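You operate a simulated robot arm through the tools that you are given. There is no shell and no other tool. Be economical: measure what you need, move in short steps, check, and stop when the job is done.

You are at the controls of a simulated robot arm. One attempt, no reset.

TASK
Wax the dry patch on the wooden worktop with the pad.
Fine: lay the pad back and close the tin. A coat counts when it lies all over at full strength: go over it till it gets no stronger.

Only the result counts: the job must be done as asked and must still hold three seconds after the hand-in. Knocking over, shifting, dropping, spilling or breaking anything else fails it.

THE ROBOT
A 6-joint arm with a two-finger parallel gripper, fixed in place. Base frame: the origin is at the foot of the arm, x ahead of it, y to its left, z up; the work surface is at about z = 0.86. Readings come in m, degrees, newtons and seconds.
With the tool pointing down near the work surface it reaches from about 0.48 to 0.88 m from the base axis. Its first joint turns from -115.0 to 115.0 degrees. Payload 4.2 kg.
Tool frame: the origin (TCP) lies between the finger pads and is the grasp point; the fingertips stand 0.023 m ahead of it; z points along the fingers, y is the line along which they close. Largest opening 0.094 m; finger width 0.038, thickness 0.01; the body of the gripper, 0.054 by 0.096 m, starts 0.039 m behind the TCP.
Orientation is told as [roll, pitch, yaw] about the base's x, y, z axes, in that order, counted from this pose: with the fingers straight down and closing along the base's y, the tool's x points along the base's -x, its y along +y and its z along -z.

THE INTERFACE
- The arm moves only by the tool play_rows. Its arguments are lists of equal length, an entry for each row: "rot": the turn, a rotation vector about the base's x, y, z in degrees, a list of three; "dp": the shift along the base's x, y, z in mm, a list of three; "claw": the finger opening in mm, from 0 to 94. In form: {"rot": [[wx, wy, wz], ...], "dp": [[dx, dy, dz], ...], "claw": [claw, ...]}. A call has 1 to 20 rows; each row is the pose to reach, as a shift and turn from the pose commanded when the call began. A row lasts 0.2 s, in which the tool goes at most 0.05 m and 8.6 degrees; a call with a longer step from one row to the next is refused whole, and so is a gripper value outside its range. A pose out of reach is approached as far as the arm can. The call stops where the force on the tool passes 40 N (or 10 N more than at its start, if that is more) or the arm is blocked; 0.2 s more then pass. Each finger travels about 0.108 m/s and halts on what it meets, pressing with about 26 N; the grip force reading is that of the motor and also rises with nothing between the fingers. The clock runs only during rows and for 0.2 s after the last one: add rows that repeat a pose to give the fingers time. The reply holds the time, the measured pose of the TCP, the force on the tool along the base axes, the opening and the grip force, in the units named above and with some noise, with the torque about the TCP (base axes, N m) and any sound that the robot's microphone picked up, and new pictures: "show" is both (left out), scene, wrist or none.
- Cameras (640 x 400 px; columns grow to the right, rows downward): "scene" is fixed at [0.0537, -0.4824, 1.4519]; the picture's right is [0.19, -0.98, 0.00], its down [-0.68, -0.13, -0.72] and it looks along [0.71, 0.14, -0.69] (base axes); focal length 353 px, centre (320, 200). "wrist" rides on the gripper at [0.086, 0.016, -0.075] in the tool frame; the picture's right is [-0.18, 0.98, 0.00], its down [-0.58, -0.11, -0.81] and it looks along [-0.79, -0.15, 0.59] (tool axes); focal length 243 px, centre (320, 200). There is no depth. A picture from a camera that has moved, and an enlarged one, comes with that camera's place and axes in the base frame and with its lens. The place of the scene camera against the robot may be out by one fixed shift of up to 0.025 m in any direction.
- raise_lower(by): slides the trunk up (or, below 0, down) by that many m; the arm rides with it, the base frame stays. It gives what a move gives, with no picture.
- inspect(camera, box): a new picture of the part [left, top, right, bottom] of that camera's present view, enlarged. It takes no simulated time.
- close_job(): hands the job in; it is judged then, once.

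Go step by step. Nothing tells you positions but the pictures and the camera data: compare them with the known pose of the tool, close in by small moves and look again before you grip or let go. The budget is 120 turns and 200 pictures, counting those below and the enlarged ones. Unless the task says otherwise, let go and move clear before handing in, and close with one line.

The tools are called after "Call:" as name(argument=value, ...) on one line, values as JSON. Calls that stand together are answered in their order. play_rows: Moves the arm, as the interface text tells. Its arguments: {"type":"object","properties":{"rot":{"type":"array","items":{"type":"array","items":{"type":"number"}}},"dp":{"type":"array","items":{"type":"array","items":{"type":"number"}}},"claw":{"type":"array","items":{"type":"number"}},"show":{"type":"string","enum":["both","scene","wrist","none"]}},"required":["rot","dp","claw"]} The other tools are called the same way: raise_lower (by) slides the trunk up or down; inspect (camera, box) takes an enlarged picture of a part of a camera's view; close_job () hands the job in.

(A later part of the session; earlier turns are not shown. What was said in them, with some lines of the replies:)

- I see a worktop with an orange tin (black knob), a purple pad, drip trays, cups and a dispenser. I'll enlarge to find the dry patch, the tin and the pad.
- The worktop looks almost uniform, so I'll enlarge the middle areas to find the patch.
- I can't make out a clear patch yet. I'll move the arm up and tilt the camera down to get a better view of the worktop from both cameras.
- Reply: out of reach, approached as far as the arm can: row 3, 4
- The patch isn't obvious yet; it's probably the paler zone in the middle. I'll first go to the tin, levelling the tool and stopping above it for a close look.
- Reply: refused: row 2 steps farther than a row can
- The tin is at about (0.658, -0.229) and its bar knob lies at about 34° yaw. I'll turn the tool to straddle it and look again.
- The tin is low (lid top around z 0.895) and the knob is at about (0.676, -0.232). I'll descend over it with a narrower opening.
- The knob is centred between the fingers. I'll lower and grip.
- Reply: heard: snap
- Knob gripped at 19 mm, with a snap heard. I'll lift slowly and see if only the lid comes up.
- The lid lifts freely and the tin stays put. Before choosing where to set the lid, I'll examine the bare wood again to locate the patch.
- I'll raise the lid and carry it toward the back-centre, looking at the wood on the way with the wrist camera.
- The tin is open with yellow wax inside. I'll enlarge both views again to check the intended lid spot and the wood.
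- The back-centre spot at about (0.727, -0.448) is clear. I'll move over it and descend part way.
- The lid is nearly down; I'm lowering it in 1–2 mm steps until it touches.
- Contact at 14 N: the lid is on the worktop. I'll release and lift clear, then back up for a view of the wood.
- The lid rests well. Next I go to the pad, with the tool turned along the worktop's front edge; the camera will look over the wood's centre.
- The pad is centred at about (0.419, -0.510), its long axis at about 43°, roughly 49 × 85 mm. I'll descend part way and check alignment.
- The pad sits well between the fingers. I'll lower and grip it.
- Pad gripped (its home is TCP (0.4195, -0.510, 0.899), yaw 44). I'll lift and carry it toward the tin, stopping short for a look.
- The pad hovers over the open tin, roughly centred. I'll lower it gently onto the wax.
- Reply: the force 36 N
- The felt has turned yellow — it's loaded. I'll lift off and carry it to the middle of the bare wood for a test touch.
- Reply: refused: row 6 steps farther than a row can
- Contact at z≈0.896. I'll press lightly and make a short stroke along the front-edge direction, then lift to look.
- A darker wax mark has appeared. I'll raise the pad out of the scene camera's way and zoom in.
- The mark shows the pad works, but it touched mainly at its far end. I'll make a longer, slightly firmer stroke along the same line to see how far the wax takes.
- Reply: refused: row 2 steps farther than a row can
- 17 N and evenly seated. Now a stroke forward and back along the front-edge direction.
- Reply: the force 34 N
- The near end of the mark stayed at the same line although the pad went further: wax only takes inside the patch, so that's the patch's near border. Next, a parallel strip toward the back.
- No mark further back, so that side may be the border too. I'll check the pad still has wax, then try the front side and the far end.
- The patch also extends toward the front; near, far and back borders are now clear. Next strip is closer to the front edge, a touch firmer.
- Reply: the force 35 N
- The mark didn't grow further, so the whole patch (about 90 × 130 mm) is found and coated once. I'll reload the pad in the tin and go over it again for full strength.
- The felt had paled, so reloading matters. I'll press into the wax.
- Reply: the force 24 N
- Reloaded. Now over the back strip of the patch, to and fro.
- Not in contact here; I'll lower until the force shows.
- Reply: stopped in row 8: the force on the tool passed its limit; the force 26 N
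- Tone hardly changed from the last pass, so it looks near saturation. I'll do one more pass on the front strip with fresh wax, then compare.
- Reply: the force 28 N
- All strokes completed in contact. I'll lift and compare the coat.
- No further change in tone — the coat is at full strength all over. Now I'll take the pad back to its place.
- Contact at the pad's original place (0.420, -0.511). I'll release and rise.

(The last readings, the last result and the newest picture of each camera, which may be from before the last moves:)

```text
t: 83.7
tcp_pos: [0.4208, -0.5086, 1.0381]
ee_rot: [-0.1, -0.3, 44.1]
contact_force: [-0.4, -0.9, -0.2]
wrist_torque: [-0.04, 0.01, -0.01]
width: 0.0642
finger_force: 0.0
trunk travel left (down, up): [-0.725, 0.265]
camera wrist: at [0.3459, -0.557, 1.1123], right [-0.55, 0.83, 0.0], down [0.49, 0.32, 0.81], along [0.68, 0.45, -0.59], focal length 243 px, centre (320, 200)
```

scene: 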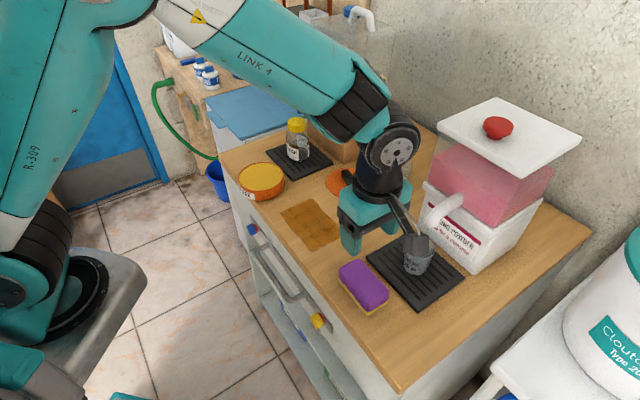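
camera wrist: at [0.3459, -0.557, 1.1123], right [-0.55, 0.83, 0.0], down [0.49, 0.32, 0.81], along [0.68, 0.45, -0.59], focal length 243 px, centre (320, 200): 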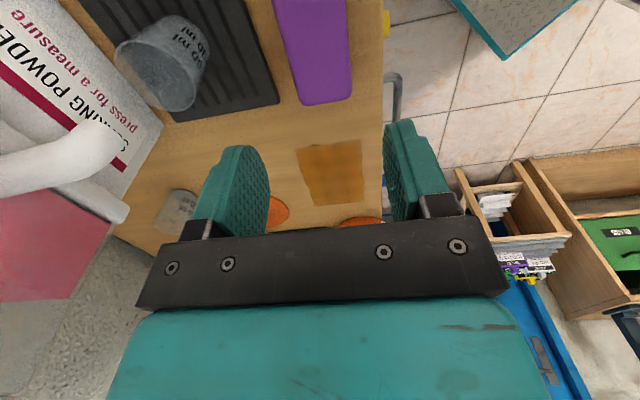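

The pad lies back in place. A quick close look at the patch from here before fetching the lid.

Call:
inspect(camera="wrist", box=[270, 120, 390, 220])

Call:
inspect(camera="scene", box=[320, 240, 420, 320])

```text
4.00 times, centred on (330, 170) of wrist
camera zoom: at [0.3459, -0.557, 1.1123], right [-0.55, 0.83, 0.0], down [0.49, 0.32, 0.81], along [0.68, 0.45, -0.59], focal length 970 px, centre (280, 320)
```

zoom: 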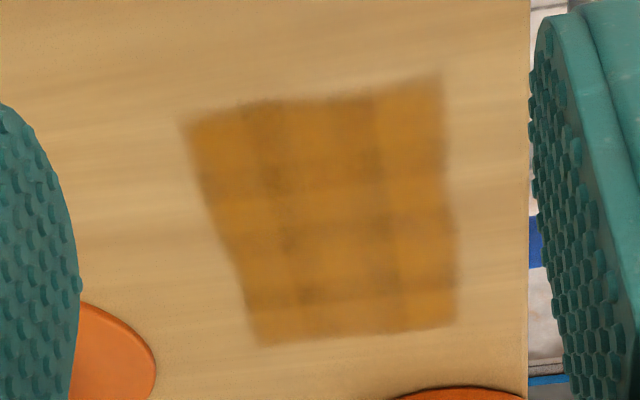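

```text
5.00 times, centred on (370, 280) of scene
camera zoom: at [0.0537, -0.4824, 1.4519], right [0.19, -0.98, 0.0], down [-0.68, -0.13, -0.72], along [0.71, 0.14, -0.69], focal length 1764 px, centre (70, -200)
```

zoom: 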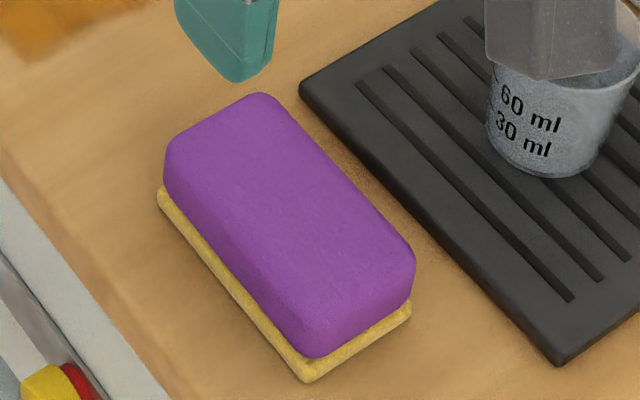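

The coat is even and pad is in place. Now back to the lid, retracing the earlier path.

Call:
play_rows(rot=[[0, 0, 0], [0, 0, 0], [0, 0, -2], [0, 0, -4], [0, 0, -6], [0, 0, -8], [0, 0, -8], [0, 0, -8], [0, 0, -8], [0, 0, -8]], dp=[[0, 0, 40], [36, 12, 70], [72, 25, 70], [108, 38, 65], [144, 50, 55], [180, 63, 45], [212, 74, 30], [240, 82, 5], [275, 70, -15], [305, 61, -40]], claw=[64, 64, 64, 60, 55, 50, 50, 50, 50, 50], show="both")

```text
t: 85.9
tcp_pos: [0.7233, -0.45, 0.9981]
ee_rot: [-0.2, -0.2, 36.3]
contact_force: [-0.1, -0.1, -0.2]
wrist_torque: [0.01, -0.02, 0.0]
width: 0.0499
finger_force: 0.0
trunk travel left (down, up): [-0.725, 0.265]
camera wrist: at [0.6432, -0.4875, 1.0733], right [-0.43, 0.9, 0.0], down [0.53, 0.25, 0.81], along [0.73, 0.35, -0.59], focal length 243 px, centre (320, 200)
```

scene: 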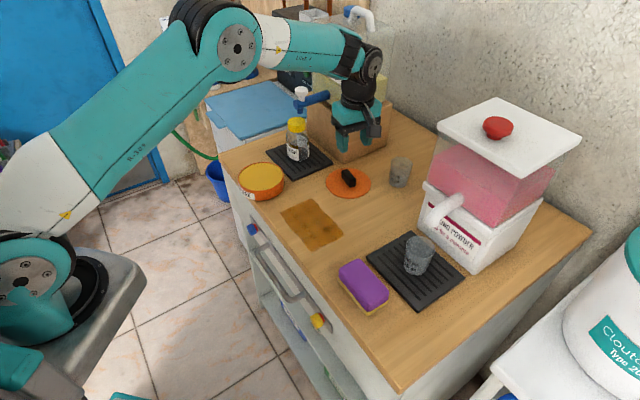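
wrist: 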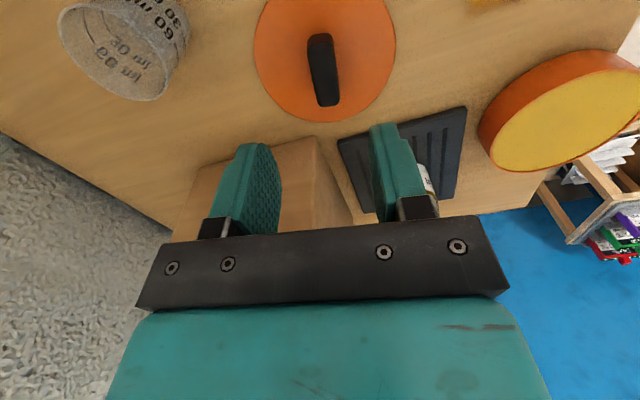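

The knob is centred again. I'll lower to the former grip height and close.

Call:
play_rows(rot=[[0, 0, 0], [0, 0, 0], [0, 0, 0], [0, 0, 0], [0, 0, 0], [0, 0, 0], [0, 0, 0], [0, 0, 0]], dp=[[2, 2, -40], [2, 2, -75], [2, 2, -95], [2, 2, -103], [2, 2, -103], [2, 2, -103], [2, 2, -103], [2, 2, -103]], claw=[50, 50, 50, 50, 25, 0, 0, 0], show="both")

```text
t: 87.7
tcp_pos: [0.7274, -0.4467, 0.8971]
ee_rot: [-0.2, -0.3, 36.2]
contact_force: [0.7, -0.9, 0.2]
wrist_torque: [0.03, 0.02, -0.02]
width: 0.0191
finger_force: 26.2
trunk travel left (down, up): [-0.725, 0.265]
camera wrist: at [0.6465, -0.4847, 0.9714], right [-0.43, 0.9, 0.0], down [0.53, 0.25, 0.81], along [0.73, 0.35, -0.59], focal length 243 px, centre (320, 200)
```

scene: 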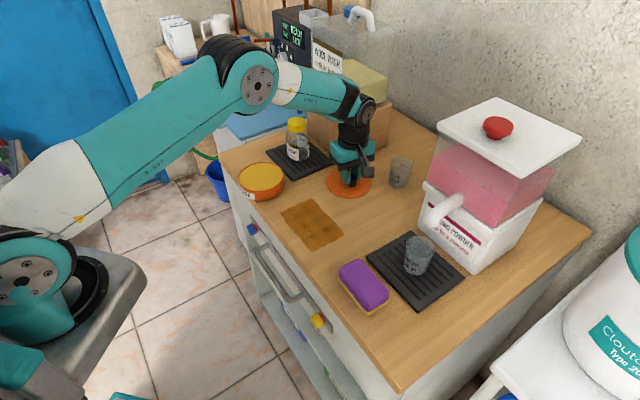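
wrist: 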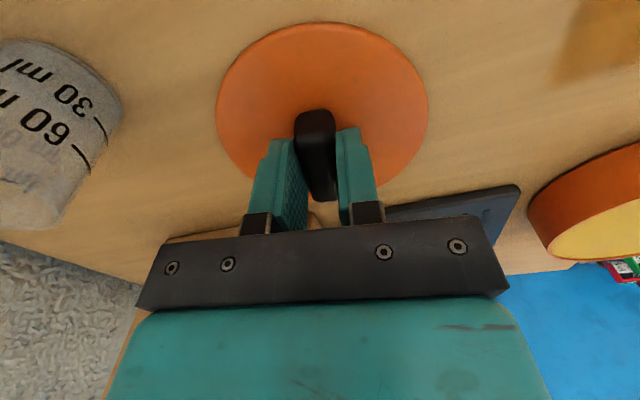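

Lid gripped. I'll carry it back above the tin and check alignment before lowering.

Call:
play_rows(rot=[[0, 0, 0], [0, 0, 0], [0, 0, 0], [0, 0, 0], [0, 0, 0], [0, 0, 0], [0, 0, 0], [0, 0, 0], [0, 0, 0], [0, 0, 0], [0, 0, 0], [0, 0, 0]], dp=[[0, 0, 15], [0, 0, 55], [0, 0, 100], [-10, 20, 140], [-27, 54, 160], [-45, 90, 170], [-53, 120, 170], [-53, 155, 170], [-53, 185, 160], [-53, 213, 140], [-53, 213, 100], [-53, 213, 70]], claw=[0, 0, 0, 0, 0, 0, 0, 0, 0, 0, 0, 0], show="both")

```text
t: 90.3
tcp_pos: [0.6753, -0.233, 0.9658]
ee_rot: [-0.3, -0.3, 36.0]
contact_force: [-0.9, -0.4, 0.5]
wrist_torque: [-0.01, 0.02, 0.0]
width: 0.0189
finger_force: 26.1
trunk travel left (down, up): [-0.725, 0.265]
camera wrist: at [0.5946, -0.2718, 1.0404], right [-0.43, 0.9, 0.0], down [0.53, 0.25, 0.81], along [0.73, 0.35, -0.59], focal length 243 px, centre (320, 200)
```

scene: 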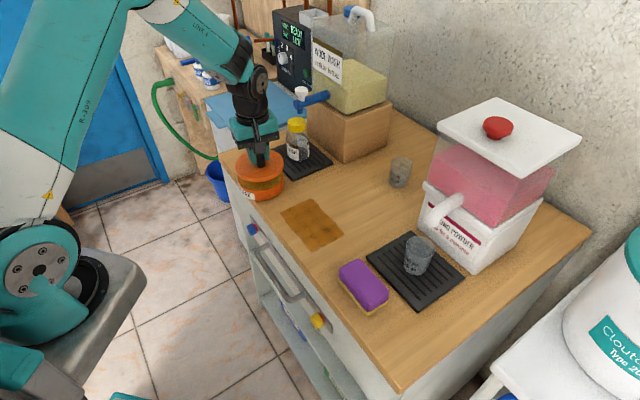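
wrist: 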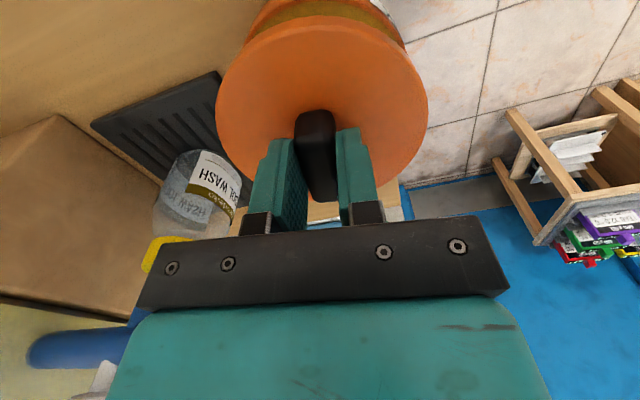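

Call:
play_rows(rot=[[0, 0, 0], [0, 0, 0], [0, 0, 0], [0, 0, 0]], dp=[[-1, 0, -10], [-1, 0, -18], [-1, 0, -24], [-1, 0, -26]], claw=[0, 0, 0, 0], show="wrist")

Call:
inspect(camera="scene", box=[222, 145, 302, 205])

```text
t: 91.3
tcp_pos: [0.6743, -0.2336, 0.9392]
ee_rot: [-0.2, -0.2, 36.1]
contact_force: [-0.3, 0.5, 0.0]
wrist_torque: [0.01, 0.0, 0.03]
width: 0.0188
finger_force: 26.2
trunk travel left (down, up): [-0.725, 0.265]
camera wrist: at [0.5942, -0.2723, 1.0145], right [-0.43, 0.9, 0.0], down [0.53, 0.25, 0.81], along [0.73, 0.35, -0.59], focal length 243 px, centre (320, 200)
```

wrist: 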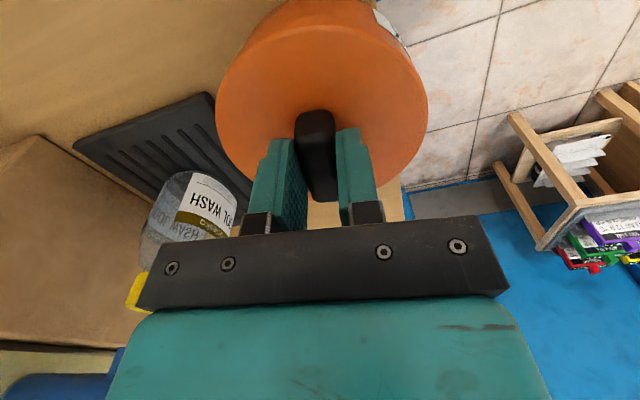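

```text
6.67 times, centred on (262, 175) of scene
camera zoom: at [0.0537, -0.4824, 1.4519], right [0.19, -0.98, 0.0], down [-0.68, -0.13, -0.72], along [0.71, 0.14, -0.69], focal length 2352 px, centre (707, 367)
```

zoom: 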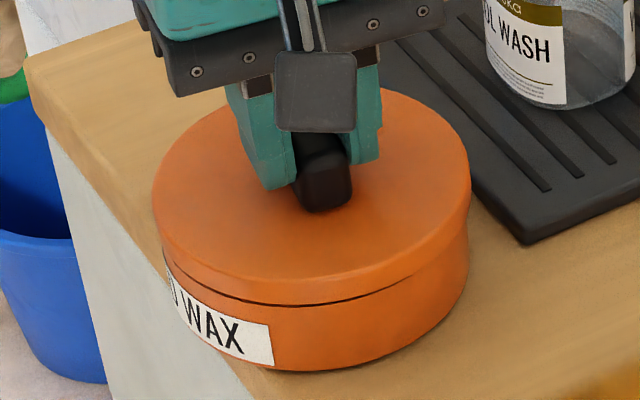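

Lid and tin line up well. I'll lower onto the tin and press gently for the snap.

Call:
play_rows(rot=[[0, 0, 0], [0, 0, 0], [0, 0, 0], [0, 0, 0], [0, 0, 0]], dp=[[0, 0, -3], [0, 0, -6], [0, 0, -8], [0, 0, -9.5], [0, 0, -10.5]], claw=[0, 0, 0, 0, 0], show="none")

Call:
inspect(camera="scene", box=[222, 145, 302, 205])

```text
t: 92.5
tcp_pos: [0.674, -0.2342, 0.9311]
ee_rot: [-0.3, -0.4, 36.0]
contact_force: [0.0, 0.4, -0.4]
wrist_torque: [-0.04, 0.0, -0.03]
width: 0.019
finger_force: 25.6
trunk travel left (down, up): [-0.725, 0.265]
```

```text
6.67 times, centred on (262, 175) of scene
camera zoom: at [0.0537, -0.4824, 1.4519], right [0.19, -0.98, 0.0], down [-0.68, -0.13, -0.72], along [0.71, 0.14, -0.69], focal length 2352 px, centre (707, 367)
```

zoom: 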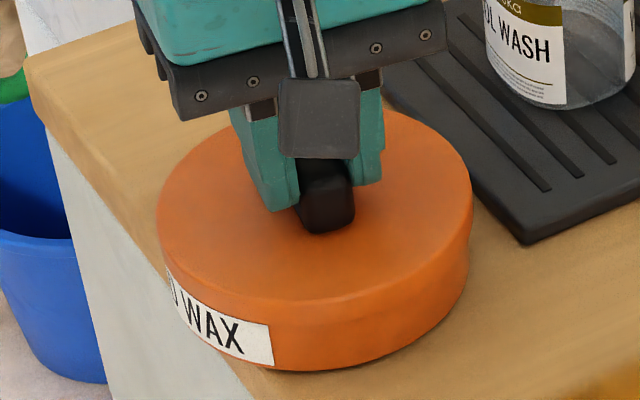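

Call:
play_rows(rot=[[0, 0, 0], [0, 0, 0], [0, 0, 0], [0, 0, 0]], dp=[[0, 0, -1], [0, 0, -1.5], [0, 0, -2], [0, 0, -2.5]], claw=[0, 0, 0, 0], show="none")

```text
t: 93.5
tcp_pos: [0.6732, -0.2333, 0.9313]
ee_rot: [-0.3, -0.2, 36.2]
contact_force: [-4.7, 3.1, 8.6]
wrist_torque: [0.09, 0.15, 0.05]
width: 0.0189
finger_force: 26.3
trunk travel left (down, up): [-0.725, 0.265]
heard: snap
```

It snapped shut with contact force rising. I'll release and lift clear.

Call:
play_rows(rot=[[0, 0, 0], [0, 0, 0], [0, 0, 0], [0, 0, 0], [0, 0, 0], [0, 0, 0], [0, 0, 0], [0, 0, 0]], dp=[[0, 0, 0.5], [0, 0, 0.5], [0, 0, 0.5], [0, 0, 20], [0, 0, 60], [0, 0, 105], [-20, -10, 145], [-50, -20, 175]], claw=[20, 40, 50, 50, 50, 50, 50, 50], show="both")

Call:
inspect(camera="scene", box=[222, 145, 354, 255])

```text
t: 95.3
tcp_pos: [0.6254, -0.2558, 1.0984]
ee_rot: [-0.1, -0.2, 36.1]
contact_force: [0.0, -0.4, -0.5]
wrist_torque: [0.0, 0.07, -0.02]
width: 0.05
finger_force: 0.1
trunk travel left (down, up): [-0.725, 0.265]
camera wrist: at [0.5449, -0.2943, 1.1729], right [-0.43, 0.9, 0.0], down [0.53, 0.25, 0.81], along [0.73, 0.35, -0.59], focal length 243 px, centre (320, 200)
```

scene: 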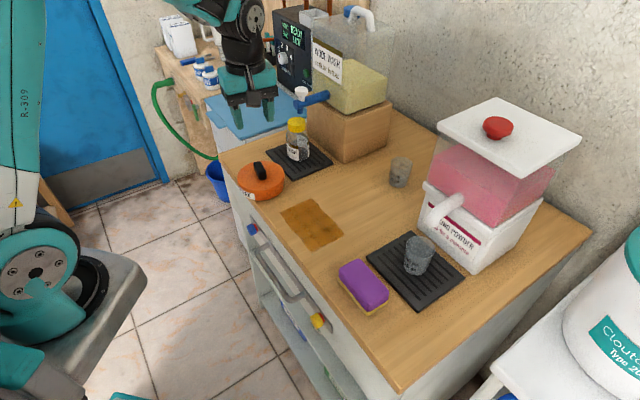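
wrist: 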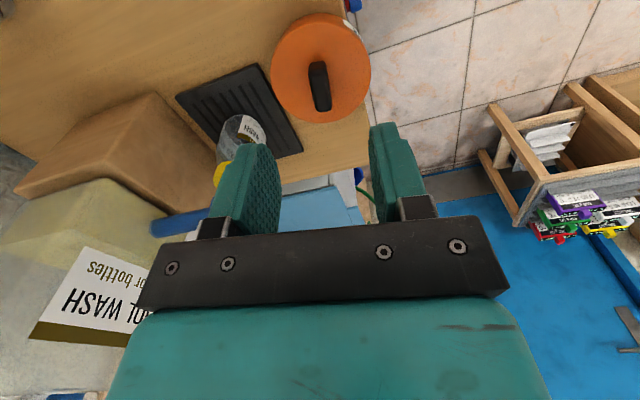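

```text
3.64 times, centred on (288, 200) of scene
camera zoom: at [0.0537, -0.4824, 1.4519], right [0.19, -0.98, 0.0], down [-0.68, -0.13, -0.72], along [0.71, 0.14, -0.69], focal length 1283 px, centre (436, 200)
```

zoom: 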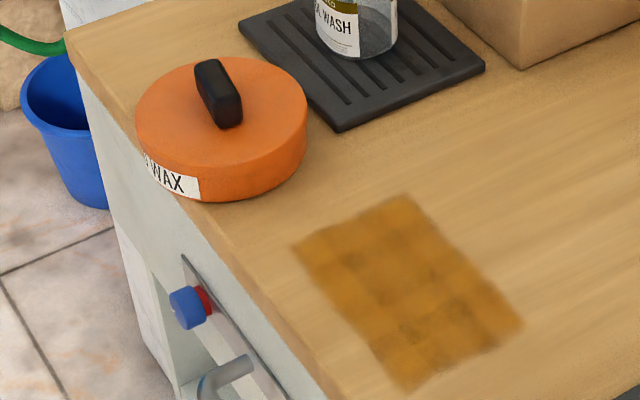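

The patch is evenly coated, the tin is closed, the pad is back and the arm is clear, so I'm handing in.

Call:
close_job()

```text
The job is handed in.
```

I waxed the dry patch until further passes made it no stronger, laid the pad back in its place, snapped the tin shut, and handed the job in.
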